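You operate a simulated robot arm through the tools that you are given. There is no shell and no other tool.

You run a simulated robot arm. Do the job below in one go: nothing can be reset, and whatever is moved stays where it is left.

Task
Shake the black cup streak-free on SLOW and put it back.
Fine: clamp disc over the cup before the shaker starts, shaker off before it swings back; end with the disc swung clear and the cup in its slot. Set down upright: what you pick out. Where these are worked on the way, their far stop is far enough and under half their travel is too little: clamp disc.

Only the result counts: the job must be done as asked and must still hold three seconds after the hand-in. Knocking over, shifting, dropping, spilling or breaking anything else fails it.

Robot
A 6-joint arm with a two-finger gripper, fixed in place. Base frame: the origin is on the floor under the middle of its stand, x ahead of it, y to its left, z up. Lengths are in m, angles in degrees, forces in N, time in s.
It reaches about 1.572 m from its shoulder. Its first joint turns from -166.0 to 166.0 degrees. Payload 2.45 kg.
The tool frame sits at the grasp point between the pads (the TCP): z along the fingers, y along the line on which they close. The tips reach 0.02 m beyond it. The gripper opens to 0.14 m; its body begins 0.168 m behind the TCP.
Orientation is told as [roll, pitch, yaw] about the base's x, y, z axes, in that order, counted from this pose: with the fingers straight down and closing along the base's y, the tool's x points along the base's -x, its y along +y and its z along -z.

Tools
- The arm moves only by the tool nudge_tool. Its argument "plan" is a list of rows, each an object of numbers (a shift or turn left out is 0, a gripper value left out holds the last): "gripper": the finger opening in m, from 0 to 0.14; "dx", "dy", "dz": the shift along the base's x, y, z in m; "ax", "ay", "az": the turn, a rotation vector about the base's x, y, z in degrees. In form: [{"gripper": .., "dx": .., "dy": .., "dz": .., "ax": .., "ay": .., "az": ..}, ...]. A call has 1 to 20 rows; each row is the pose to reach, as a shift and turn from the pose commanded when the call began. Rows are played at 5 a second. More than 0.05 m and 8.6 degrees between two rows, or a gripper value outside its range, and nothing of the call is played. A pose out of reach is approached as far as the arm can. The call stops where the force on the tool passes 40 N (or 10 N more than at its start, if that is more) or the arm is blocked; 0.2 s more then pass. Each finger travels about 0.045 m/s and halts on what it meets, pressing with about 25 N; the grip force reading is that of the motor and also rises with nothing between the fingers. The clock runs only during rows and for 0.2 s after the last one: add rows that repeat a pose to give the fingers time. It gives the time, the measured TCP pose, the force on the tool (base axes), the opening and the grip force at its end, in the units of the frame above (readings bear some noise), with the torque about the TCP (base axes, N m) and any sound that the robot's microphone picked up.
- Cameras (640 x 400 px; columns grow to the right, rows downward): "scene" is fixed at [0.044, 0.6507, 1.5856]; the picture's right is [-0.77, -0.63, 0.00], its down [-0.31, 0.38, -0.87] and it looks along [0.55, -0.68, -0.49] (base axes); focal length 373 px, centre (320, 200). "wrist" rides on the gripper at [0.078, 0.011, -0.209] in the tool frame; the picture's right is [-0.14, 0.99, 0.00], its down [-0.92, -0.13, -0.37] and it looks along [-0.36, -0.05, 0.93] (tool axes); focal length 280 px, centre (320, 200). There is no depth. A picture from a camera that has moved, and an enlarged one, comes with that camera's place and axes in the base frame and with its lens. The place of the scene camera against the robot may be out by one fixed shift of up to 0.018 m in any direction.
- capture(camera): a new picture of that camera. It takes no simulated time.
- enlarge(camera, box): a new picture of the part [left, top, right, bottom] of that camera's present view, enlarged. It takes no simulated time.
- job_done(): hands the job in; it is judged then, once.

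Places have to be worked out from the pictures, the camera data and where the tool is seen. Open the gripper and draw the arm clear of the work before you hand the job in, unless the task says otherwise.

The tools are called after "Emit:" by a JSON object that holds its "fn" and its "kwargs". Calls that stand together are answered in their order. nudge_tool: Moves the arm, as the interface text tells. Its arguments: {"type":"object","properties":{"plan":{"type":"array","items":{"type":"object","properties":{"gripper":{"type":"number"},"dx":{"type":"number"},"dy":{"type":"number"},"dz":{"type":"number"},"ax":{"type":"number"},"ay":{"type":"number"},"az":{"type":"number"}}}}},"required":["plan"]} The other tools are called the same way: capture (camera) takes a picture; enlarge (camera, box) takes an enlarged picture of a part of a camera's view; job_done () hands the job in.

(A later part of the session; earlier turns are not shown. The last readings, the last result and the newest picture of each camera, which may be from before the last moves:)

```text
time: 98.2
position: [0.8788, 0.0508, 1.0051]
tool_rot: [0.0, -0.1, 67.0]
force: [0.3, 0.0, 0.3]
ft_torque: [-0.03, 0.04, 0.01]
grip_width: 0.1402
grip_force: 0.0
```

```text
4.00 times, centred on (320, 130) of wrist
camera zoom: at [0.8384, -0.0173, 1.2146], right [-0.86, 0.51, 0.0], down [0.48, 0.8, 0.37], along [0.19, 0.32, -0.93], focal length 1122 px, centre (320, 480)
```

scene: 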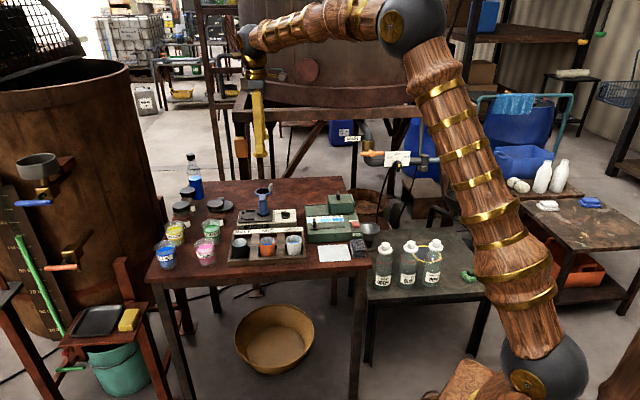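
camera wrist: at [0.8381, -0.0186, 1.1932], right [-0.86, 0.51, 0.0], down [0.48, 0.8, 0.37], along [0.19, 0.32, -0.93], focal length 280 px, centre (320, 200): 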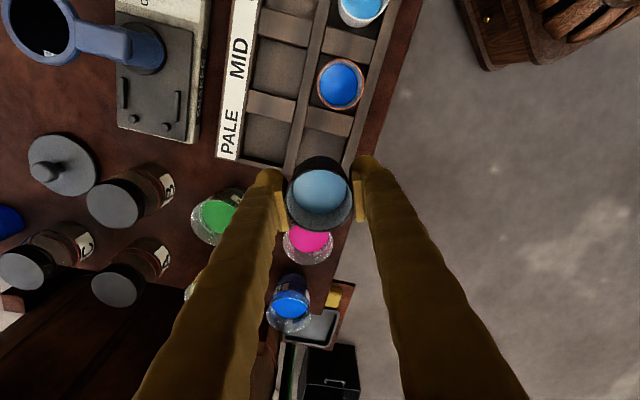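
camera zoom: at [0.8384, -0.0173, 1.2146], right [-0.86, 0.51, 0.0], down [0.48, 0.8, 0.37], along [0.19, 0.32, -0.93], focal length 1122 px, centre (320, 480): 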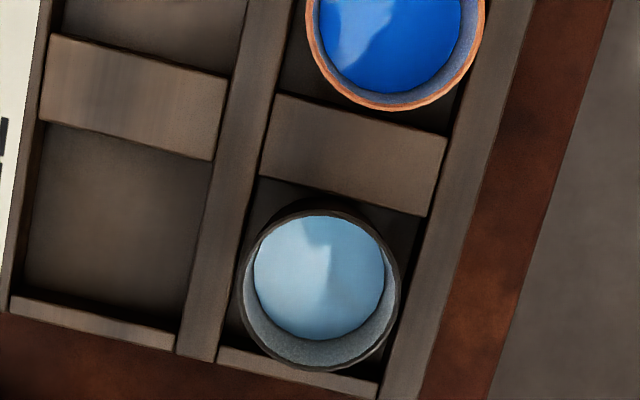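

The cup is upright in its slot under PALE. I now repeat my exact pre-shake viewpoint (yaw 75, z 1.005, fingers fully open) to compare the paint surface.

Emit:
{"fn": "nudge_tool", "kwargs": {"plan": [{"dx": -0.0002, "dy": 0.002, "az": 4}, {"dx": -0.0004, "dy": 0.0038, "az": 8}, {"dx": -0.0004, "dy": 0.0038, "az": 8}, {"dx": -0.0004, "dy": 0.0038, "az": 8}]}}

Emit:
{"fn": "enlarge", "kwargs": {"camera": "wrist", "box": [240, 80, 400, 180]}}

Emit:
{"fn": "enlarge", "kwargs": {"camera": "wrist", "box": [295, 128, 343, 176]}}

```text
time: 99.2
position: [0.8772, 0.054, 1.0042]
tool_rot: [0.0, 0.0, 75.0]
force: [0.2, 0.0, -0.2]
ft_torque: [-0.02, -0.01, 0.02]
grip_width: 0.1398
grip_force: 0.0
```

```text
4.00 times, centred on (320, 130) of wrist
camera zoom: at [0.8474, -0.0187, 1.2147], right [-0.92, 0.39, 0.0], down [0.36, 0.86, 0.37], along [0.14, 0.34, -0.93], focal length 1122 px, centre (320, 480)
```

zoom: 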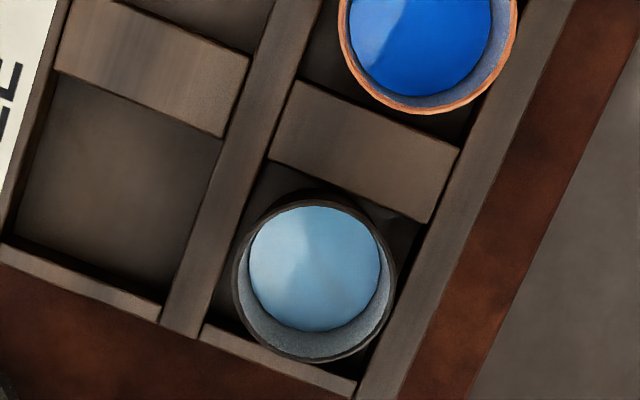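

```text
8.33 times, centred on (319, 152) of wrist
camera zoom: at [0.8474, -0.0187, 1.2147], right [-0.92, 0.39, 0.0], down [0.36, 0.86, 0.37], along [0.14, 0.34, -0.93], focal length 2337 px, centre (328, 600)
```

zoom: 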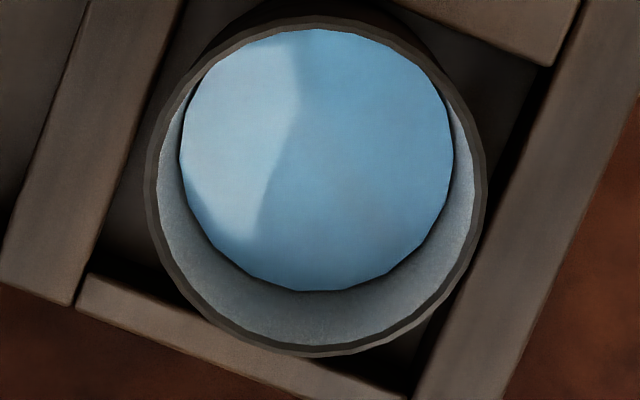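

The surface looks like a plain window reflection over even colour. As a control, I zoom in on the unshaken orange cup from this same pose.

Emit:
{"fn": "enlarge", "kwargs": {"camera": "wrist", "box": [322, 60, 372, 110]}}

Emit:
{"fn": "enlarge", "kwargs": {"camera": "wrist", "box": [300, 135, 336, 165]}}

Emit:
{"fn": "capture", "kwargs": {"camera": "wrist"}}

```text
8.00 times, centred on (347, 85) of wrist
camera zoom: at [0.8474, -0.0187, 1.2147], right [-0.92, 0.39, 0.0], down [0.36, 0.86, 0.37], along [0.14, 0.34, -0.93], focal length 2243 px, centre (104, 1120)
```

zoom: 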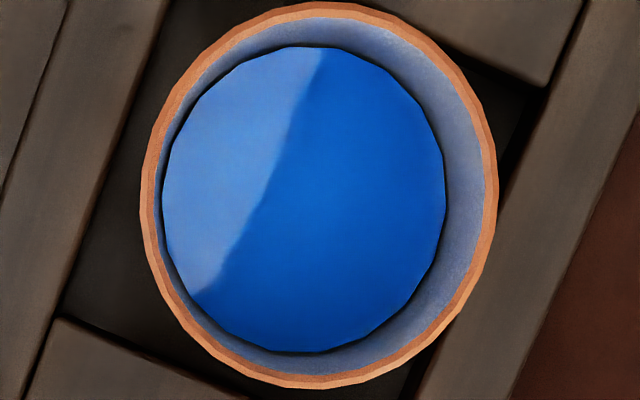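

```text
13.33 times, centred on (318, 150) of wrist
camera zoom: at [0.8474, -0.0187, 1.2147], right [-0.92, 0.39, 0.0], down [0.36, 0.86, 0.37], along [0.14, 0.34, -0.93], focal length 3738 px, centre (347, 867)
```

zoom: 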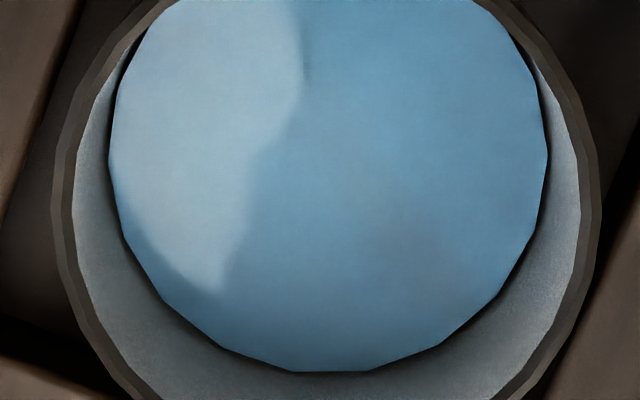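

```text
taken
camera wrist: at [0.8474, -0.0187, 1.2147], right [-0.92, 0.39, 0.0], down [0.36, 0.86, 0.37], along [0.14, 0.34, -0.93], focal length 280 px, centre (320, 200)
```

wrist: 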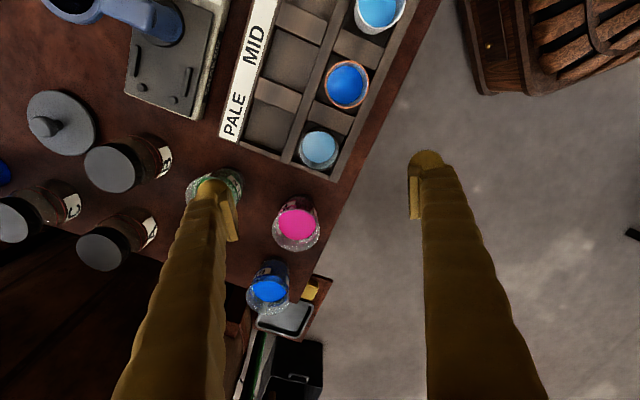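

Compared with the clean orange control, I still see a faint greyish-tan patch in the black cup. It may be a residual streak or a reflection that moves with the camera. I view it from a different yaw, my first pre-shake close-up pose, to tell which.

Emit:
{"fn": "nudge_tool", "kwargs": {"plan": [{"dz": 0.02, "az": -7.5, "dx": -0.003, "dy": -0.002}, {"dz": 0.04, "az": -15, "dx": -0.006, "dy": -0.004}, {"dz": 0.06, "az": -22.5, "dx": -0.009, "dy": -0.006}, {"dz": 0.08, "az": -30, "dx": -0.012, "dy": -0.008}, {"dz": 0.1, "az": -37.5, "dx": -0.015, "dy": -0.01}, {"dz": 0.1196, "az": -45, "dx": -0.018, "dy": -0.012}, {"dz": 0.1196, "az": -52.5, "dx": -0.021, "dy": -0.015}, {"dz": 0.1196, "az": -60, "dx": -0.024, "dy": -0.018}, {"dz": 0.1196, "az": -67.5, "dx": -0.027, "dy": -0.021}, {"dz": 0.1196, "az": -75, "dx": -0.027, "dy": -0.021}, {"dz": 0.1196, "az": -75, "dx": -0.027, "dy": -0.021}]}}

Emit:
{"fn": "enlarge", "kwargs": {"camera": "wrist", "box": [270, 110, 366, 170]}}

Emit:
{"fn": "enlarge", "kwargs": {"camera": "wrist", "box": [312, 135, 352, 170]}}

```text
time: 101.6
position: [0.8501, 0.0323, 1.1255]
tool_rot: [0.1, -0.1, -0.1]
force: [0.0, 0.8, -0.2]
ft_torque: [0.0, 0.01, 0.01]
grip_width: 0.1398
grip_force: 0.0
```

```text
6.67 times, centred on (318, 140) of wrist
camera zoom: at [0.7725, 0.0429, 1.3344], right [0.14, 0.99, 0.0], down [0.92, -0.13, 0.37], along [0.36, -0.05, -0.93], focal length 1869 px, centre (333, 600)
```

zoom: 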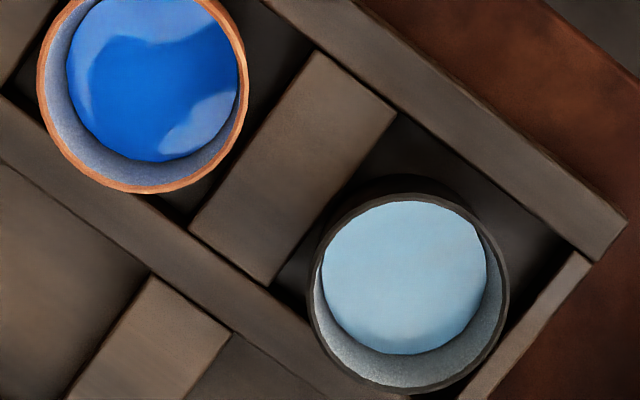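

```text
11.43 times, centred on (332, 152) of wrist
camera zoom: at [0.7725, 0.0429, 1.3344], right [0.14, 0.99, 0.0], down [0.92, -0.13, 0.37], along [0.36, -0.05, -0.93], focal length 3204 px, centre (183, 743)
```

zoom: 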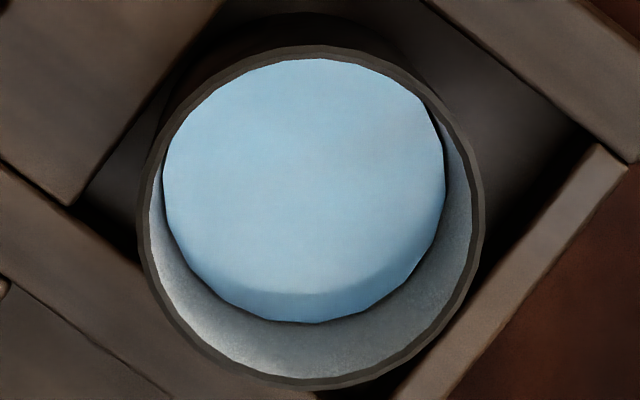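

The band is much fainter than before, but a trace still seems fixed to the cup rather than to the camera. I take one more close view from yaw -45 to be sure.

Emit:
{"fn": "nudge_tool", "kwargs": {"plan": [{"dx": 0.005, "dy": 0.003, "dz": -0.02, "az": -7.5}, {"dx": 0.01, "dy": 0.006, "dz": -0.04, "az": -15}, {"dx": 0.015, "dy": 0.01, "dz": -0.06, "az": -22.5}, {"dx": 0.02, "dy": 0.013, "dz": -0.08, "az": -30}, {"dx": 0.025, "dy": 0.016, "dz": -0.1, "az": -37.5}, {"dx": 0.0283, "dy": 0.019, "dz": -0.1249, "az": -45}, {"dx": 0.0283, "dy": 0.019, "dz": -0.1249, "az": -45}, {"dx": 0.0283, "dy": 0.019, "dz": -0.1249, "az": -45}]}}

Emit:
{"fn": "enlarge", "kwargs": {"camera": "wrist", "box": [240, 80, 400, 180]}}

Emit:
{"fn": "enlarge", "kwargs": {"camera": "wrist", "box": [295, 128, 343, 176]}}

```text
time: 103.4
position: [0.8794, 0.0509, 0.9994]
tool_rot: [0.0, 0.1, -45.0]
force: [-0.2, 0.7, 0.5]
ft_torque: [0.02, 0.01, 0.03]
grip_width: 0.1403
grip_force: 0.1
```

```text
4.00 times, centred on (320, 130) of wrist
camera zoom: at [0.8319, 0.1142, 1.2085], right [0.8, 0.6, 0.0], down [0.56, -0.74, 0.37], along [0.22, -0.29, -0.93], focal length 1122 px, centre (320, 480)
```

zoom: 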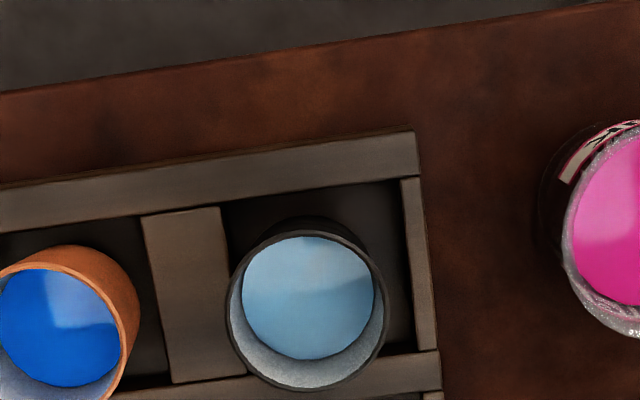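

```text
8.33 times, centred on (319, 152) of wrist
camera zoom: at [0.8319, 0.1142, 1.2085], right [0.8, 0.6, 0.0], down [0.56, -0.74, 0.37], along [0.22, -0.29, -0.93], focal length 2337 px, centre (328, 600)
```

zoom: 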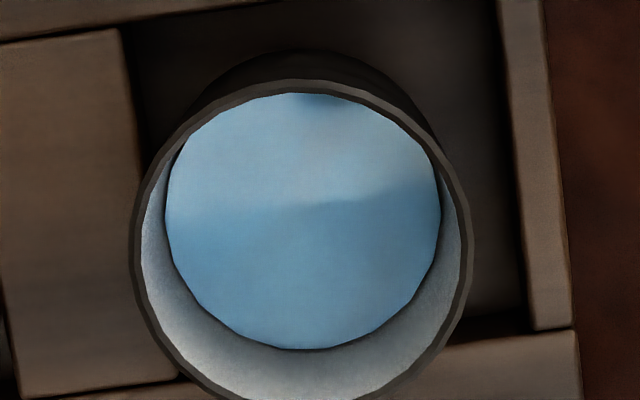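

The faint tan band stays at the same spot on the cup, about +y from centre, from all three viewpoints. So a trace of streak remains and the cup needs a second, longer SLOW run. The cup centre is now about (0.877, 0.0473). I turn back to yaw 67 above it.

Emit:
{"fn": "nudge_tool", "kwargs": {"plan": [{"az": 8, "gripper": 0.13}, {"az": 16, "gripper": 0.12}, {"az": 24, "gripper": 0.11}, {"az": 32, "gripper": 0.1}, {"az": 40, "gripper": 0.09}, {"az": 48, "gripper": 0.088}, {"az": 56, "gripper": 0.088}, {"az": 64, "gripper": 0.088}, {"az": 72, "gripper": 0.088}, {"az": 80, "gripper": 0.088}, {"az": 88, "gripper": 0.088}, {"az": 96, "gripper": 0.088}, {"az": 104, "gripper": 0.088, "dx": -0.001, "dy": -0.0024}, {"az": 112, "gripper": 0.088, "dx": -0.002, "dy": -0.0047, "dz": -0.01}, {"az": 112, "gripper": 0.088, "dx": -0.002, "dy": -0.0047, "dz": -0.04}, {"az": 112, "gripper": 0.088, "dx": -0.002, "dy": -0.0047, "dz": -0.07}, {"az": 112, "gripper": 0.088, "dx": -0.002, "dy": -0.0047, "dz": -0.09}, {"az": 112, "gripper": 0.088, "dx": -0.002, "dy": -0.0047, "dz": -0.09}]}}

Emit:
{"fn": "enlarge", "kwargs": {"camera": "wrist", "box": [220, 120, 420, 245]}}

Emit:
{"fn": "enlarge", "kwargs": {"camera": "scene", "box": [200, 200, 300, 280]}}

```text
time: 107.2
position: [0.8753, 0.0484, 0.9097]
tool_rot: [0.0, 0.0, 67.0]
force: [0.7, -0.2, 0.0]
ft_torque: [-0.02, 0.01, -0.02]
grip_width: 0.0881
grip_force: 0.0
```

```text
3.20 times, centred on (320, 182) of wrist
camera zoom: at [0.8353, -0.0202, 1.1202], right [-0.86, 0.51, 0.0], down [0.48, 0.8, 0.37], along [0.19, 0.32, -0.93], focal length 897 px, centre (320, 256)
```

zoom: 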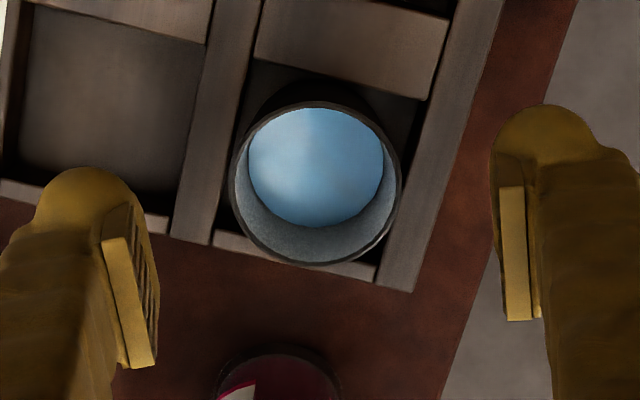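

```text
5.00 times, centred on (250, 240) of scene
camera zoom: at [0.044, 0.6507, 1.5856], right [-0.77, -0.63, 0.0], down [-0.31, 0.38, -0.87], along [0.55, -0.68, -0.49], focal length 1864 px, centre (670, 0)
```

zoom: 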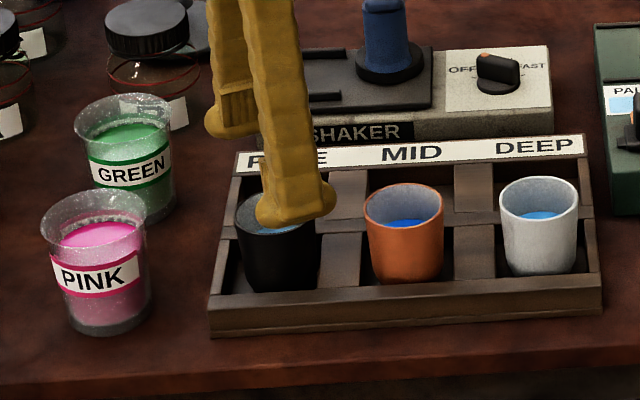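

The rim centre reads (0.877, 0.047), about 1 mm off the tool axis. I correct, descend and grip.

Emit:
{"fn": "nudge_tool", "kwargs": {"plan": [{"dx": 0.001, "dy": -0.0006, "dz": -0.015}, {"dx": 0.001, "dy": -0.0006, "dz": -0.03}, {"dx": 0.001, "dy": -0.0006, "dz": -0.042}, {"dx": 0.001, "dy": -0.0006, "dz": -0.05}, {"dx": 0.001, "dy": -0.0006, "dz": -0.055}, {"dx": 0.001, "dy": -0.0006, "dz": -0.055}, {"dx": 0.001, "dy": -0.0006, "dz": -0.055, "gripper": 0.07}, {"dx": 0.001, "dy": -0.0006, "dz": -0.055, "gripper": 0.058}, {"dx": 0.001, "dy": -0.0006, "dz": -0.055, "gripper": 0.045}, {"dx": 0.001, "dy": -0.0006, "dz": -0.055, "gripper": 0.045}, {"dx": 0.001, "dy": -0.0006, "dz": -0.055, "gripper": 0.045}, {"dx": 0.001, "dy": -0.0006, "dz": -0.055, "gripper": 0.045}]}}

Emit:
{"fn": "enlarge", "kwargs": {"camera": "wrist", "box": [220, 120, 420, 245]}}

```text
time: 109.8
position: [0.878, 0.0458, 0.8542]
tool_rot: [0.0, 0.0, 67.0]
force: [0.4, -0.4, -0.6]
ft_torque: [0.02, 0.0, 0.0]
grip_width: 0.0481
grip_force: 25.2
```

```text
3.20 times, centred on (320, 182) of wrist
camera zoom: at [0.8379, -0.022, 1.0642], right [-0.86, 0.51, 0.0], down [0.48, 0.8, 0.37], along [0.19, 0.32, -0.93], focal length 897 px, centre (320, 256)
```

zoom: 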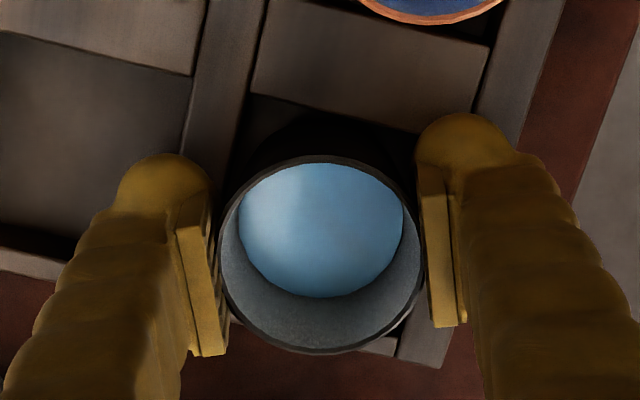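

The cup is gripped at 0.048 m and 25 N. I lift it straight up.

Emit:
{"fn": "nudge_tool", "kwargs": {"plan": [{"dz": 0.005}, {"dz": 0.012}, {"dz": 0.022}, {"dz": 0.034}, {"dz": 0.048}, {"dz": 0.062}, {"dz": 0.076}, {"dz": 0.09}, {"dz": 0.104}, {"dz": 0.116}, {"dz": 0.124}, {"dz": 0.127}, {"dz": 0.127}]}}

Emit:
{"fn": "enlarge", "kwargs": {"camera": "scene", "box": [200, 170, 320, 270]}}

```text
time: 112.6
position: [0.8779, 0.0465, 0.9807]
tool_rot: [0.0, 0.1, 67.0]
force: [0.1, -0.3, -0.3]
ft_torque: [0.01, 0.0, 0.03]
grip_width: 0.0478
grip_force: 25.6
```

```text
4.00 times, centred on (260, 220) of scene
camera zoom: at [0.044, 0.6507, 1.5856], right [-0.77, -0.63, 0.0], down [-0.31, 0.38, -0.87], along [0.55, -0.68, -0.49], focal length 1491 px, centre (560, 120)
```

zoom: 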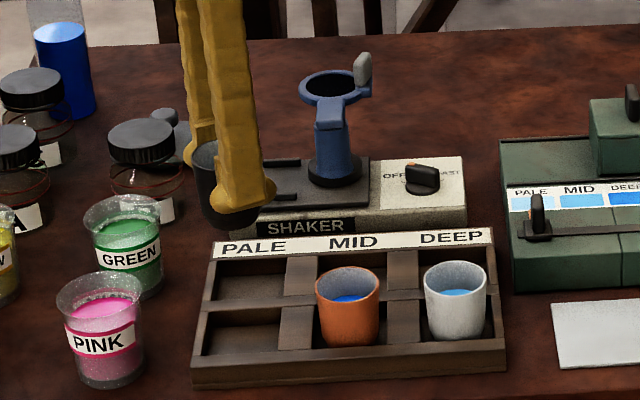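

The cup is lifted upright. I carry it level to the shaker seat.

Emit:
{"fn": "nudge_tool", "kwargs": {"plan": [{"dx": 0.005, "dy": -0.006}, {"dx": 0.014, "dy": -0.016}, {"dx": 0.026, "dy": -0.03}, {"dx": 0.039, "dy": -0.0445}, {"dx": 0.052, "dy": -0.0595}, {"dx": 0.065, "dy": -0.074}, {"dx": 0.078, "dy": -0.089}, {"dx": 0.091, "dy": -0.104}, {"dx": 0.104, "dy": -0.119}, {"dx": 0.116, "dy": -0.1325}, {"dx": 0.128, "dy": -0.146}, {"dx": 0.136, "dy": -0.1555}, {"dx": 0.1405, "dy": -0.1604}, {"dx": 0.1405, "dy": -0.1604}, {"dx": 0.1405, "dy": -0.1604}]}}

Emit:
{"fn": "enlarge", "kwargs": {"camera": "wrist", "box": [220, 80, 420, 205]}}

Emit:
{"fn": "enlarge", "kwargs": {"camera": "scene", "box": [205, 155, 325, 255]}}

```text
time: 115.8
position: [1.0183, -0.1163, 0.9818]
tool_rot: [0.0, 0.0, 67.1]
force: [-0.6, -1.1, -0.6]
ft_torque: [-0.01, 0.0, 0.01]
grip_width: 0.0478
grip_force: 25.0
```

```text
3.20 times, centred on (320, 142) of wrist
camera zoom: at [0.9793, -0.1821, 1.1917], right [-0.86, 0.51, 0.0], down [0.48, 0.8, 0.37], along [0.19, 0.32, -0.93], focal length 897 px, centre (320, 384)
```

zoom: 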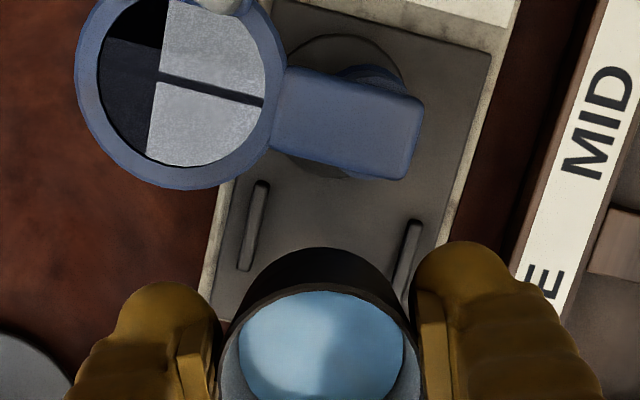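

```text
4.00 times, centred on (265, 205) of scene
camera zoom: at [0.044, 0.6507, 1.5856], right [-0.77, -0.63, 0.0], down [-0.31, 0.38, -0.87], along [0.55, -0.68, -0.49], focal length 1491 px, centre (540, 180)
```

zoom: 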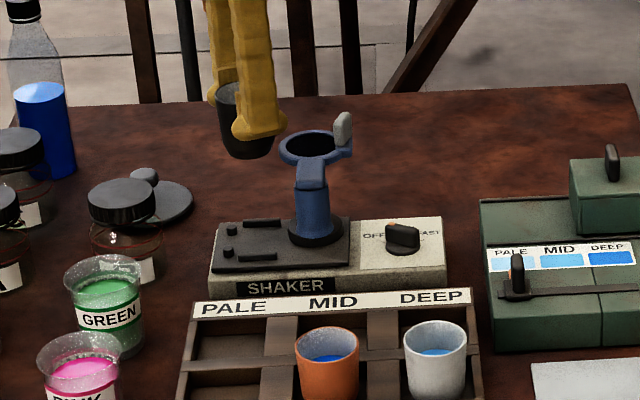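

I'm over the seat with the rails where expected. I lower to just above the plate, then will step down gently, watching the force this time.

Emit:
{"fn": "nudge_tool", "kwargs": {"plan": [{"dz": -0.008}, {"dz": -0.02}, {"dz": -0.034}, {"dz": -0.048}, {"dz": -0.062}, {"dz": -0.075}, {"dz": -0.085}, {"dz": -0.09}, {"dz": -0.092}, {"dz": -0.092}]}}

Emit:
{"fn": "enlarge", "kwargs": {"camera": "scene", "box": [230, 190, 278, 226]}}

```text
time: 118.0
position: [1.0172, -0.1144, 0.8889]
tool_rot: [0.1, -0.1, 66.9]
force: [0.3, -0.3, 0.1]
ft_torque: [0.01, 0.0, -0.01]
grip_width: 0.0476
grip_force: 24.4
```

```text
11.11 times, centred on (254, 208) of scene
camera zoom: at [0.044, 0.6507, 1.5856], right [-0.77, -0.63, 0.0], down [-0.31, 0.38, -0.87], along [0.55, -0.68, -0.49], focal length 4143 px, centre (1053, 111)
```

zoom: 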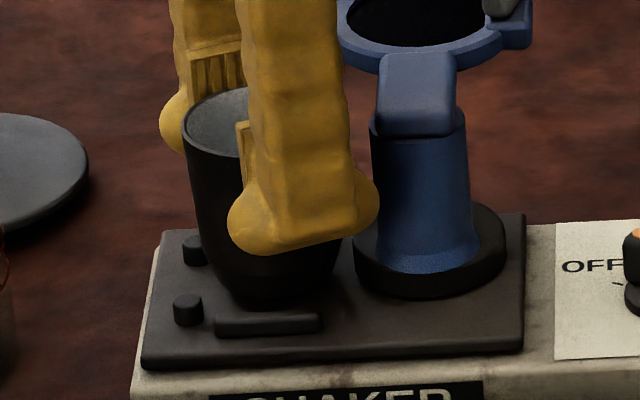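

Emit:
{"fn": "nudge_tool", "kwargs": {"plan": [{"dz": -0.001}, {"dz": -0.002}, {"dz": -0.003}, {"dz": -0.003}]}}

```text
time: 119.0
position: [1.0182, -0.1158, 0.8864]
tool_rot: [0.0, 0.1, 67.1]
force: [0.8, -0.3, -1.3]
ft_torque: [-0.01, -0.01, -0.02]
grip_width: 0.0475
grip_force: 25.3
```

Emit:
{"fn": "nudge_tool", "kwargs": {"plan": [{"dz": -0.0007}, {"dz": -0.0014}, {"dz": -0.0014}]}}

```text
time: 119.8
position: [1.0179, -0.114, 0.8849]
tool_rot: [0.0, 0.0, 67.0]
force: [0.2, -0.2, -0.5]
ft_torque: [0.01, 0.05, -0.01]
grip_width: 0.0477
grip_force: 25.1
```

Emit:
{"fn": "nudge_tool", "kwargs": {"plan": [{"dz": -0.0007}, {"dz": -0.0014}, {"dz": -0.0014}]}}

```text
time: 120.6
position: [1.0179, -0.1136, 0.8855]
tool_rot: [-0.1, 0.0, 67.0]
force: [-3.1, 3.3, 14.6]
ft_torque: [0.15, 0.1, 0.02]
grip_width: 0.0477
grip_force: 25.1
```

Contact at 14.6 N: the cup is on the plate without the earlier hard press. I check the seating, relieve slightly and release.

Emit:
{"fn": "nudge_tool", "kwargs": {"plan": [{"dz": 0.0006}, {"dz": 0.0006}]}}

Emit:
{"fn": "enlarge", "kwargs": {"camera": "scene", "box": [230, 190, 278, 226]}}

Emit:
{"fn": "enlarge", "kwargs": {"camera": "wrist", "box": [200, 80, 440, 230]}}

```text
time: 121.2
position: [1.0182, -0.1148, 0.8859]
tool_rot: [0.0, 0.0, 67.0]
force: [-1.2, 0.5, 11.0]
ft_torque: [0.05, -0.03, -0.02]
grip_width: 0.0479
grip_force: 24.7
```

```text
11.11 times, centred on (254, 208) of scene
camera zoom: at [0.044, 0.6507, 1.5856], right [-0.77, -0.63, 0.0], down [-0.31, 0.38, -0.87], along [0.55, -0.68, -0.49], focal length 4143 px, centre (1053, 111)
```

zoom: 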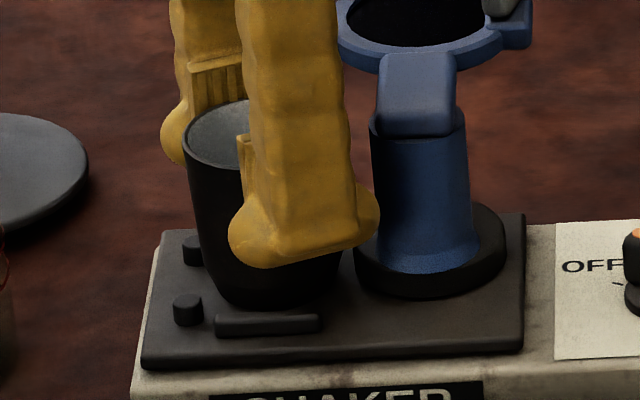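

```text
2.67 times, centred on (320, 155) of wrist
camera zoom: at [0.9782, -0.1822, 1.0944], right [-0.86, 0.51, 0.0], down [0.48, 0.8, 0.37], along [0.19, 0.32, -0.93], focal length 748 px, centre (320, 320)
```

zoom: 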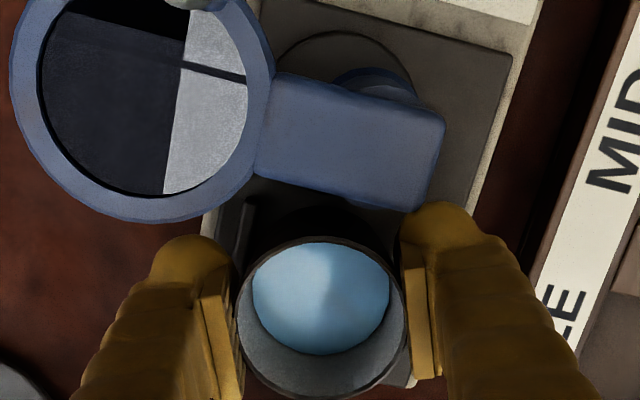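

The bottom is on the plate between the rails. I release and raise straight up.

Emit:
{"fn": "nudge_tool", "kwargs": {"plan": [{"dz": 0.0004}, {"dz": 0.0004, "gripper": 0.054}, {"dz": 0.0004, "gripper": 0.062}, {"dz": 0.0004, "gripper": 0.07}, {"dz": 0.0004, "gripper": 0.075}, {"dz": 0.0004, "gripper": 0.075}, {"dz": 0.01, "gripper": 0.075}, {"dz": 0.03, "gripper": 0.075}, {"dz": 0.06, "gripper": 0.075}, {"dz": 0.09, "gripper": 0.075}, {"dz": 0.115, "gripper": 0.075}, {"dz": 0.115, "gripper": 0.075}]}}

Emit:
{"fn": "enlarge", "kwargs": {"camera": "wrist", "box": [220, 40, 420, 200]}}

Emit:
{"fn": "enlarge", "kwargs": {"camera": "scene", "box": [225, 165, 305, 225]}}

```text
time: 123.8
position: [1.0183, -0.1153, 0.9975]
tool_rot: [0.0, 0.0, 67.1]
force: [0.4, 0.3, -0.4]
ft_torque: [0.02, 0.02, 0.01]
grip_width: 0.0749
grip_force: 0.0
```

```text
2.50 times, centred on (320, 120) of wrist
camera zoom: at [0.9786, -0.1826, 1.2081], right [-0.86, 0.51, 0.0], down [0.48, 0.8, 0.37], along [0.19, 0.32, -0.93], focal length 701 px, centre (320, 400)
```

zoom: 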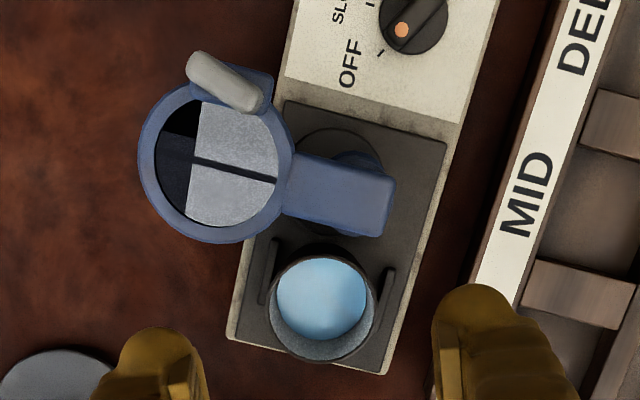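

```text
6.67 times, centred on (265, 195) of scene
camera zoom: at [0.044, 0.6507, 1.5856], right [-0.77, -0.63, 0.0], down [-0.31, 0.38, -0.87], along [0.55, -0.68, -0.49], focal length 2486 px, centre (687, 233)
```

zoom: 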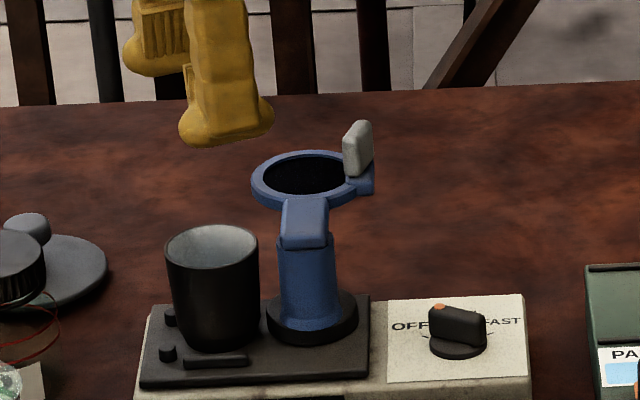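

It's the same seating as the first time. I repeat the clamp sequence: turn to yaw -64 above the paddle at (1.002, -0.213).

Emit:
{"fn": "nudge_tool", "kwargs": {"plan": [{"gripper": 0.07, "dx": -0.001, "dy": -0.006, "az": -8}, {"gripper": 0.06, "dx": -0.002, "dy": -0.012, "az": -16}, {"gripper": 0.05, "dx": -0.003, "dy": -0.018, "az": -24}, {"gripper": 0.04, "dx": -0.004, "dy": -0.024, "az": -32}, {"gripper": 0.04, "dx": -0.005, "dy": -0.03, "az": -40}, {"gripper": 0.04, "dx": -0.006, "dy": -0.036, "az": -48}, {"gripper": 0.04, "dx": -0.007, "dy": -0.042, "az": -56}, {"gripper": 0.04, "dx": -0.008, "dy": -0.048, "az": -64}, {"gripper": 0.04, "dx": -0.009, "dy": -0.054, "az": -72}, {"gripper": 0.04, "dx": -0.01, "dy": -0.06, "az": -80}, {"gripper": 0.04, "dx": -0.011, "dy": -0.066, "az": -88}, {"gripper": 0.04, "dx": -0.012, "dy": -0.072, "az": -96}, {"gripper": 0.04, "dx": -0.013, "dy": -0.079, "az": -104}, {"gripper": 0.04, "dx": -0.014, "dy": -0.086, "az": -112}, {"gripper": 0.04, "dx": -0.015, "dy": -0.093, "az": -120}, {"gripper": 0.04, "dx": -0.0163, "dy": -0.0994, "az": -128}, {"gripper": 0.04, "dx": -0.0163, "dy": -0.0994, "az": -131}, {"gripper": 0.04, "dx": -0.0163, "dy": -0.0994, "az": -131}]}}

Emit:
{"fn": "enlarge", "kwargs": {"camera": "wrist", "box": [220, 90, 420, 250]}}

```text
time: 127.6
position: [1.0017, -0.2146, 0.9992]
tool_rot: [0.0, -0.1, -64.0]
force: [0.1, -0.2, -0.5]
ft_torque: [0.0, 0.0, -0.02]
grip_width: 0.0398
grip_force: 0.0
```

```text
2.50 times, centred on (320, 170) of wrist
camera zoom: at [0.9781, -0.1388, 1.209], right [0.95, 0.31, 0.0], down [0.29, -0.88, 0.37], along [0.11, -0.35, -0.93], focal length 701 px, centre (320, 275)
```

zoom: 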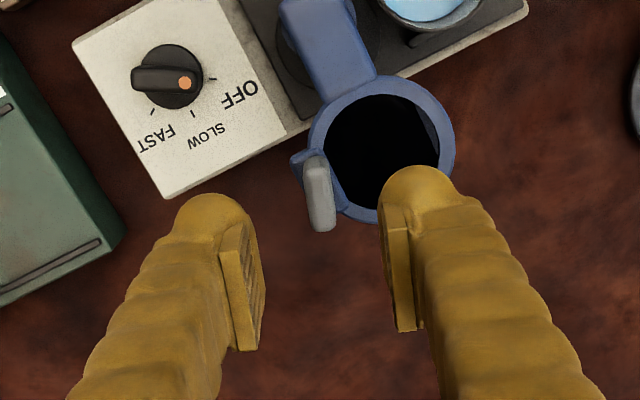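

The view is identical to the first time. I lower around the paddle and swing the disc through the first 60°.

Emit:
{"fn": "nudge_tool", "kwargs": {"plan": [{"dz": -0.02}, {"dz": -0.04}, {"dz": -0.055}, {"dz": -0.066}, {"dz": -0.071, "gripper": 0.034}, {"dz": -0.071, "gripper": 0.026}, {"dz": -0.071, "gripper": 0.026}, {"dz": -0.071, "dx": 0.006, "dy": 0.0016, "az": 6}, {"dz": -0.071, "dx": 0.0119, "dy": 0.0037, "az": 12}, {"dz": -0.071, "dx": 0.0174, "dy": 0.0065, "az": 18}, {"dz": -0.071, "dx": 0.0227, "dy": 0.0099, "az": 24}, {"dz": -0.071, "dx": 0.0276, "dy": 0.0137, "az": 30}, {"dz": -0.071, "dx": 0.032, "dy": 0.0181, "az": 36}, {"dz": -0.071, "dx": 0.036, "dy": 0.0229, "az": 42}, {"dz": -0.071, "dx": 0.0394, "dy": 0.0281, "az": 48}, {"dz": -0.071, "dx": 0.0423, "dy": 0.0336, "az": 54}, {"dz": -0.071, "dx": 0.0446, "dy": 0.0394, "az": 60}]}}

Emit:
{"fn": "enlarge", "kwargs": {"camera": "scene", "box": [225, 165, 305, 225]}}

```text
time: 131.2
position: [1.047, -0.1746, 0.9276]
tool_rot: [-0.1, 0.0, -3.9]
force: [0.1, -0.6, -0.3]
ft_torque: [-0.01, -0.01, 0.01]
grip_width: 0.0261
grip_force: 0.3
```

```text
6.67 times, centred on (265, 195) of scene
camera zoom: at [0.044, 0.6507, 1.5856], right [-0.77, -0.63, 0.0], down [-0.31, 0.38, -0.87], along [0.55, -0.68, -0.49], focal length 2486 px, centre (687, 233)
```

zoom: 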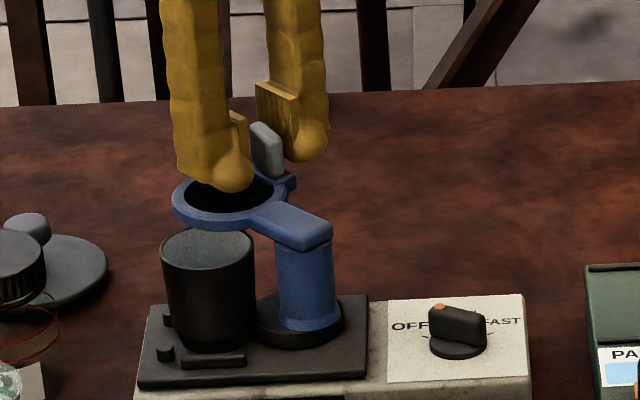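

The disc follows as before. I continue the arc to just short of the stop, then ease onto it.

Emit:
{"fn": "nudge_tool", "kwargs": {"plan": [{"dx": 0.0016, "dy": 0.006, "az": 6}, {"dx": 0.0027, "dy": 0.0122, "az": 12}, {"dx": 0.003, "dy": 0.0184, "az": 18}, {"dx": 0.0028, "dy": 0.0246, "az": 24}, {"dx": 0.0018, "dy": 0.0308, "az": 30}, {"dx": 0.0003, "dy": 0.0368, "az": 36}, {"dx": -0.0019, "dy": 0.0426, "az": 42}, {"dx": -0.0047, "dy": 0.0482, "az": 48}, {"dx": -0.0062, "dy": 0.0509, "az": 51}]}}

Emit:
{"fn": "enlarge", "kwargs": {"camera": "scene", "box": [225, 165, 305, 225]}}

Emit:
{"fn": "enlarge", "kwargs": {"camera": "wrist", "box": [220, 70, 420, 230]}}

```text
time: 133.2
position: [1.0402, -0.1242, 0.9279]
tool_rot: [0.0, 0.0, 47.0]
force: [1.9, -2.9, 0.4]
ft_torque: [-0.03, -0.04, -0.07]
grip_width: 0.0291
grip_force: 2.4
```

```text
6.67 times, centred on (265, 195) of scene
camera zoom: at [0.044, 0.6507, 1.5856], right [-0.77, -0.63, 0.0], down [-0.31, 0.38, -0.87], along [0.55, -0.68, -0.49], focal length 2486 px, centre (687, 233)
```

zoom: 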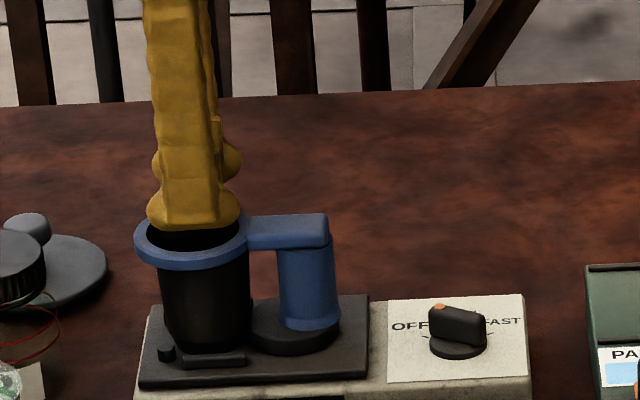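

```text
2.50 times, centred on (320, 150) of wrist
camera zoom: at [0.9793, -0.1737, 1.1379], right [-0.63, 0.78, 0.0], down [0.72, 0.59, 0.37], along [0.29, 0.23, -0.93], focal length 701 px, centre (320, 325)
```

zoom: 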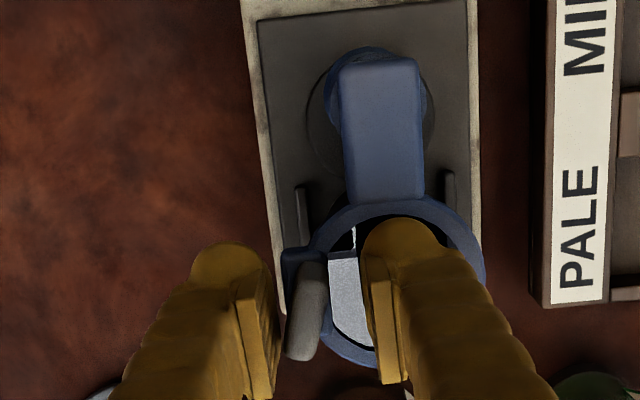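

The stop is just touched at about 3 N and the disc covers the cup. I back off, lift, and go above the dial.

Emit:
{"fn": "nudge_tool", "kwargs": {"plan": [{"dx": 0.0012, "dy": -0.002, "az": -2.5}, {"dx": 0.0025, "dy": -0.0043, "az": -5}, {"dx": 0.0025, "dy": -0.0043, "az": -5, "dz": 0.015}, {"dx": 0.0025, "dy": -0.0043, "az": -5, "dz": 0.04}, {"dx": -0.004, "dy": -0.008, "az": -6, "dz": 0.065, "gripper": 0.03}, {"dx": -0.035, "dy": -0.024, "az": -11, "dz": 0.07, "gripper": 0.04}, {"dx": -0.066, "dy": -0.042, "az": -17, "dz": 0.07, "gripper": 0.045}, {"dx": -0.098, "dy": -0.06, "az": -24, "dz": 0.07, "gripper": 0.045}, {"dx": -0.1261, "dy": -0.0764, "az": -31, "dz": 0.06, "gripper": 0.045}, {"dx": -0.1261, "dy": -0.0764, "az": -31, "dz": 0.055, "gripper": 0.045}, {"dx": -0.1261, "dy": -0.0764, "az": -31, "dz": 0.055, "gripper": 0.045}]}}

Emit:
{"fn": "enlarge", "kwargs": {"camera": "wrist", "box": [270, 110, 370, 190]}}

Emit:
{"fn": "enlarge", "kwargs": {"camera": "scene", "box": [225, 165, 305, 225]}}

```text
time: 135.6
position: [0.9126, -0.2, 0.9828]
tool_rot: [0.0, -0.1, 16.0]
force: [0.9, -0.1, -0.3]
ft_torque: [0.01, 0.0, 0.01]
grip_width: 0.045
grip_force: 0.1
```

```text
5.00 times, centred on (320, 150) of wrist
camera zoom: at [0.8356, -0.2107, 1.1931], right [-0.14, 0.99, 0.0], down [0.92, 0.13, 0.37], along [0.36, 0.05, -0.93], focal length 1402 px, centre (320, 450)
```

zoom: 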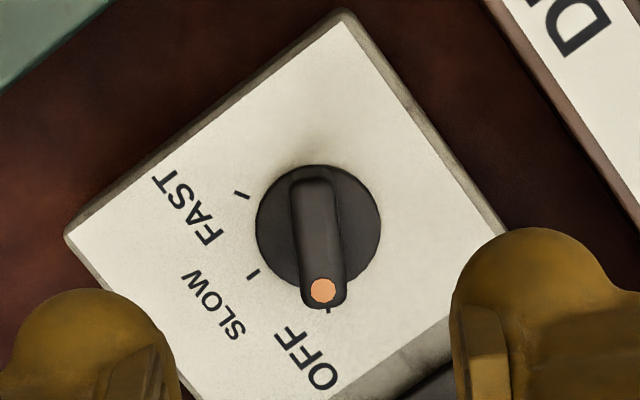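

```text
6.67 times, centred on (265, 195) of scene
camera zoom: at [0.044, 0.6507, 1.5856], right [-0.77, -0.63, 0.0], down [-0.31, 0.38, -0.87], along [0.55, -0.68, -0.49], focal length 2486 px, centre (687, 233)
```

zoom: 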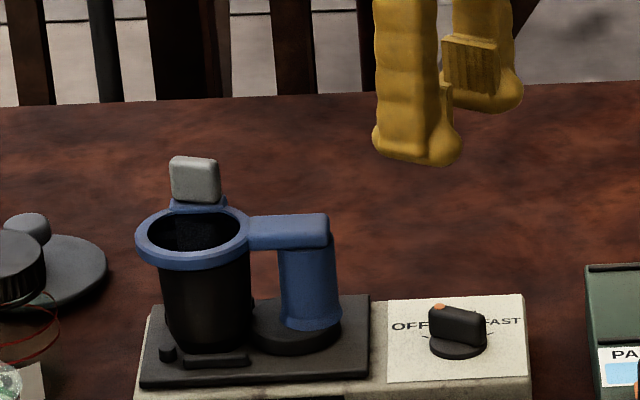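

The dial is centred under the tool, still on OFF, and the disc is over the cup. I descend around the knob.

Emit:
{"fn": "nudge_tool", "kwargs": {"plan": [{"dz": -0.03}, {"dz": -0.06}, {"dz": -0.09}, {"dz": -0.11}, {"dz": -0.121}, {"dz": -0.1258}, {"dz": -0.1258}, {"dz": -0.1258, "gripper": 0.03}, {"dz": -0.1258, "gripper": 0.02}, {"dz": -0.1258, "gripper": 0.017}, {"dz": -0.1258, "gripper": 0.017}]}}

Emit:
{"fn": "enlarge", "kwargs": {"camera": "wrist", "box": [240, 110, 400, 240]}}

```text
time: 138.0
position: [0.9141, -0.1992, 0.8585]
tool_rot: [-0.1, 0.0, 16.0]
force: [-0.8, -0.7, 0.0]
ft_torque: [0.0, 0.02, -0.03]
grip_width: 0.017
grip_force: 0.0
```

```text
3.08 times, centred on (320, 175) of wrist
camera zoom: at [0.8362, -0.2111, 1.068], right [-0.14, 0.99, 0.0], down [0.92, 0.13, 0.37], along [0.36, 0.05, -0.93], focal length 863 px, centre (320, 277)
```

zoom: 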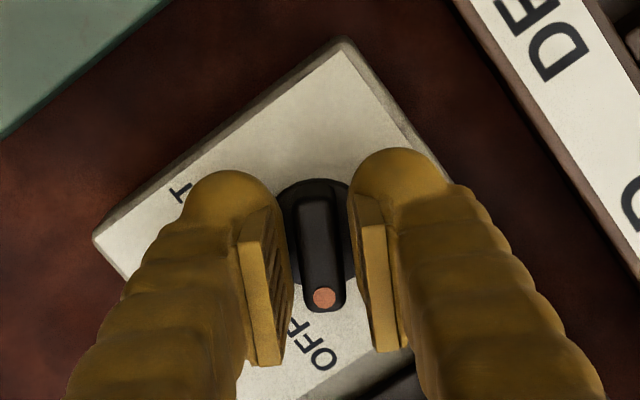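

The bar sits loosely between the pads. I turn clockwise to SLOW, to tool yaw -48 as before, and let it run.

Emit:
{"fn": "nudge_tool", "kwargs": {"plan": [{"az": -8}, {"az": -16}, {"az": -24}, {"az": -32}, {"az": -40}, {"az": -48}, {"az": -56}, {"az": -62}, {"az": -64}, {"az": -64}]}}

Emit:
{"fn": "enlarge", "kwargs": {"camera": "wrist", "box": [240, 110, 400, 240]}}

Emit:
{"fn": "enlarge", "kwargs": {"camera": "scene", "box": [225, 165, 305, 225]}}

```text
time: 140.2
position: [0.914, -0.1999, 0.8571]
tool_rot: [0.0, -0.1, -48.0]
force: [-0.5, -0.5, 0.0]
ft_torque: [0.0, -0.03, 0.02]
grip_width: 0.0167
grip_force: 0.0
```

```text
3.08 times, centred on (320, 175) of wrist
camera zoom: at [0.8701, -0.1346, 1.0674], right [0.83, 0.56, 0.0], down [0.52, -0.77, 0.37], along [0.21, -0.31, -0.93], focal length 863 px, centre (320, 277)
```

zoom: 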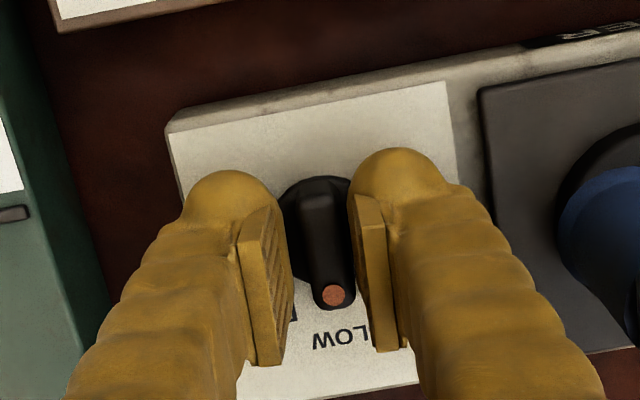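

```text
6.67 times, centred on (265, 195) of scene
camera zoom: at [0.044, 0.6507, 1.5856], right [-0.77, -0.63, 0.0], down [-0.31, 0.38, -0.87], along [0.55, -0.68, -0.49], focal length 2486 px, centre (687, 233)
```

zoom: 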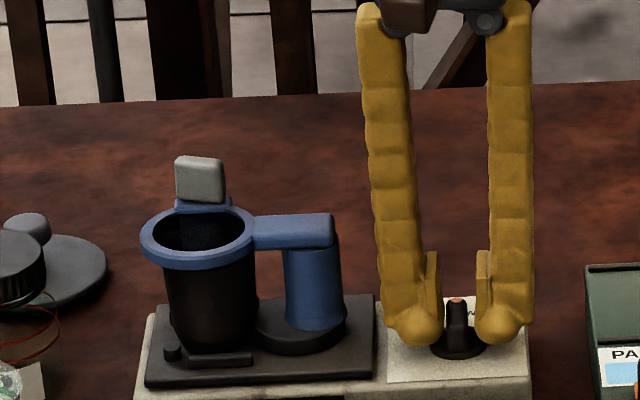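

The shaker is running. During the run I lift the fingers off the dial to confirm the pointer is squarely on the SLOW mark.

Emit:
{"fn": "nudge_tool", "kwargs": {"plan": [{"gripper": 0.024}, {"gripper": 0.03, "dz": 0.01}, {"gripper": 0.03, "dz": 0.04}, {"gripper": 0.03, "dz": 0.08}, {"gripper": 0.03, "dz": 0.11}, {"gripper": 0.03, "dz": 0.125}, {"gripper": 0.03, "dz": 0.125}]}}

Emit:
{"fn": "enlarge", "kwargs": {"camera": "wrist", "box": [270, 110, 370, 190]}}

Emit:
{"fn": "enlarge", "kwargs": {"camera": "scene", "box": [225, 165, 305, 225]}}

```text
time: 141.8
position: [0.9148, -0.1996, 0.9848]
tool_rot: [0.0, 0.0, -48.0]
force: [-0.1, 0.7, -0.3]
ft_torque: [-0.01, -0.01, -0.02]
grip_width: 0.0301
grip_force: 0.0
```

```text
5.00 times, centred on (320, 150) of wrist
camera zoom: at [0.87, -0.1348, 1.1942], right [0.83, 0.56, 0.0], down [0.52, -0.77, 0.37], along [0.21, -0.31, -0.93], focal length 1402 px, centre (320, 450)
```

zoom: 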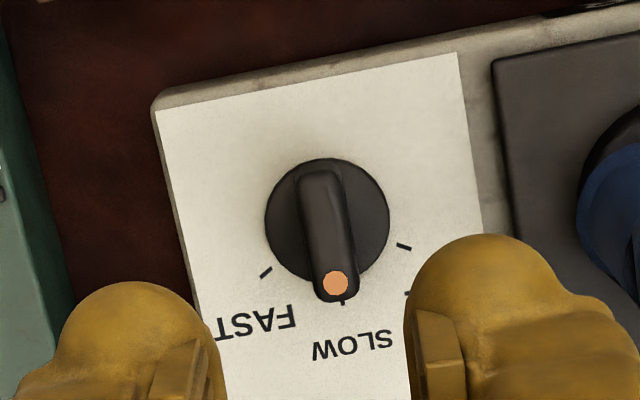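

```text
6.67 times, centred on (265, 195) of scene
camera zoom: at [0.044, 0.6507, 1.5856], right [-0.77, -0.63, 0.0], down [-0.31, 0.38, -0.87], along [0.55, -0.68, -0.49], focal length 2486 px, centre (687, 233)
```

zoom: 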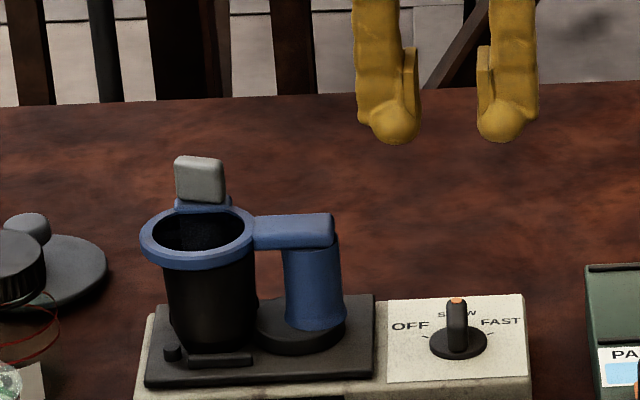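

The pointer sits exactly on the SLOW tick. I let it run about 5 more seconds from up here.

Emit:
{"fn": "nudge_tool", "kwargs": {"plan": [{"dz": 0}, {"dz": 0}, {"dz": 0}, {"dz": 0}, {"dz": 0}, {"dz": 0}, {"dz": 0}, {"dz": 0}, {"dz": 0}, {"dz": 0}, {"dz": 0}, {"dz": 0}, {"dz": 0}, {"dz": 0}, {"dz": 0}, {"dz": 0}, {"dz": 0}, {"dz": 0}, {"dz": 0}, {"dz": 0}]}}

Emit:
{"fn": "enlarge", "kwargs": {"camera": "scene", "box": [225, 165, 305, 225]}}

```text
time: 146.0
position: [0.9159, -0.2015, 0.9844]
tool_rot: [0.0, -0.1, -48.1]
force: [-0.1, -0.4, -0.4]
ft_torque: [0.0, 0.01, 0.01]
grip_width: 0.0299
grip_force: 0.1
```

```text
6.67 times, centred on (265, 195) of scene
camera zoom: at [0.044, 0.6507, 1.5856], right [-0.77, -0.63, 0.0], down [-0.31, 0.38, -0.87], along [0.55, -0.68, -0.49], focal length 2486 px, centre (687, 233)
```

zoom: 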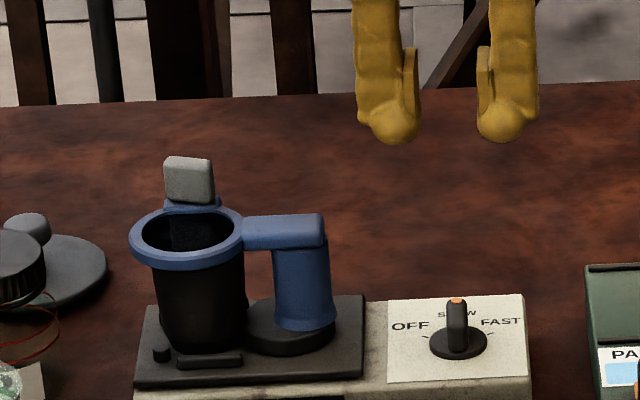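

It's still shaking. I go back down onto the dial, which takes the run to about 10 s, ready to turn it off.

Emit:
{"fn": "nudge_tool", "kwargs": {"plan": [{"dz": -0.03}, {"dz": -0.06}, {"dz": -0.09}, {"dz": -0.11}, {"dz": -0.121}, {"dz": -0.125}, {"dz": -0.125, "gripper": 0.022}, {"dz": -0.125, "gripper": 0.017}, {"dz": -0.125, "gripper": 0.017}]}}

Emit:
{"fn": "enlarge", "kwargs": {"camera": "wrist", "box": [240, 110, 400, 240]}}

```text
time: 148.0
position: [0.9152, -0.2001, 0.8582]
tool_rot: [0.0, 0.0, -48.1]
force: [-0.2, -1.0, 0.2]
ft_torque: [0.0, -0.01, 0.01]
grip_width: 0.017
grip_force: 0.1
```

```text
3.08 times, centred on (320, 175) of wrist
camera zoom: at [0.8706, -0.1348, 1.0671], right [0.83, 0.56, 0.0], down [0.52, -0.77, 0.37], along [0.21, -0.31, -0.93], focal length 863 px, centre (320, 277)
```

zoom: 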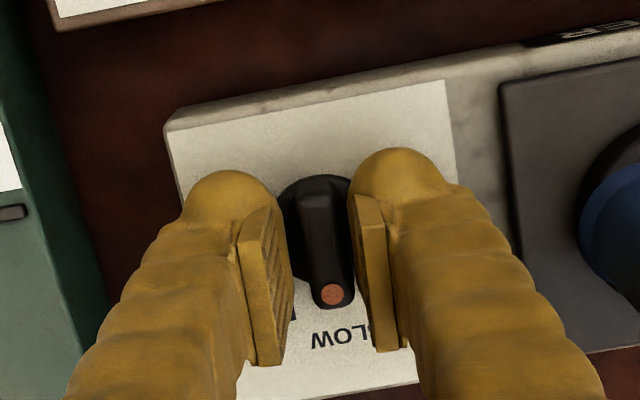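

The bar is between the pads. I allow about 2 s more for margin, then turn counter-clockwise to OFF.

Emit:
{"fn": "nudge_tool", "kwargs": {"plan": [{"dz": 0}, {"dz": 0}, {"dz": 0}, {"dz": 0}, {"dz": 0}, {"dz": 0}, {"dz": 0}, {"dz": 0}, {"az": 7}, {"az": 14}, {"az": 21}, {"az": 28}, {"az": 35}, {"az": 42}, {"az": 49}, {"az": 56}, {"az": 62}, {"az": 66}, {"az": 69}, {"az": 69}]}}

Emit:
{"fn": "enlarge", "kwargs": {"camera": "wrist", "box": [240, 110, 400, 240]}}

Emit:
{"fn": "enlarge", "kwargs": {"camera": "scene", "box": [225, 165, 305, 225]}}

```text
time: 152.2
position: [0.9138, -0.2004, 0.8568]
tool_rot: [0.1, 0.0, 21.2]
force: [0.7, -0.3, 0.0]
ft_torque: [-0.03, -0.02, 0.02]
grip_width: 0.017
grip_force: 0.0
```

```text
3.08 times, centred on (320, 175) of wrist
camera zoom: at [0.8374, -0.2179, 1.0673], right [-0.23, 0.97, 0.0], down [0.91, 0.21, 0.37], along [0.36, 0.08, -0.93], focal length 863 px, centre (320, 277)
```

zoom: 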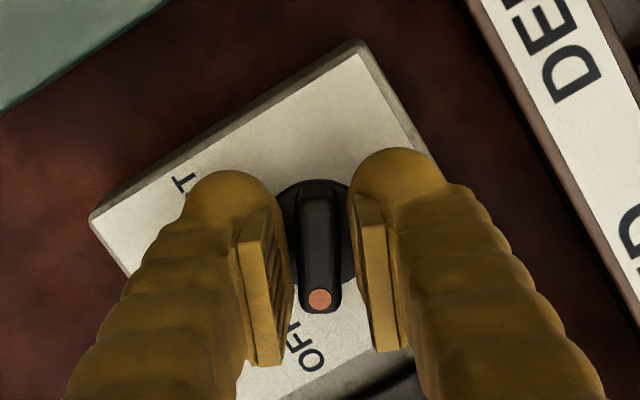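

```text
6.67 times, centred on (265, 195) of scene
camera zoom: at [0.044, 0.6507, 1.5856], right [-0.77, -0.63, 0.0], down [-0.31, 0.38, -0.87], along [0.55, -0.68, -0.49], focal length 2486 px, centre (687, 233)
```

zoom: 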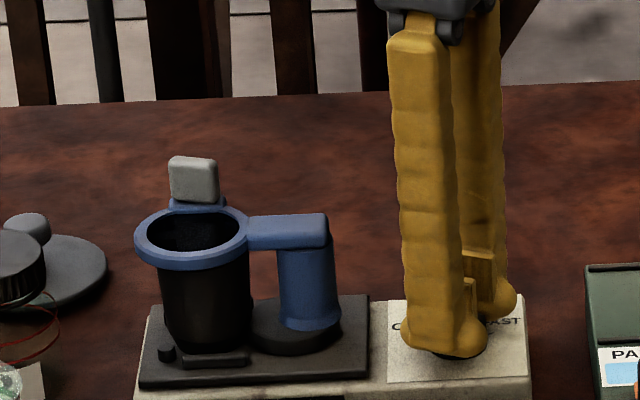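

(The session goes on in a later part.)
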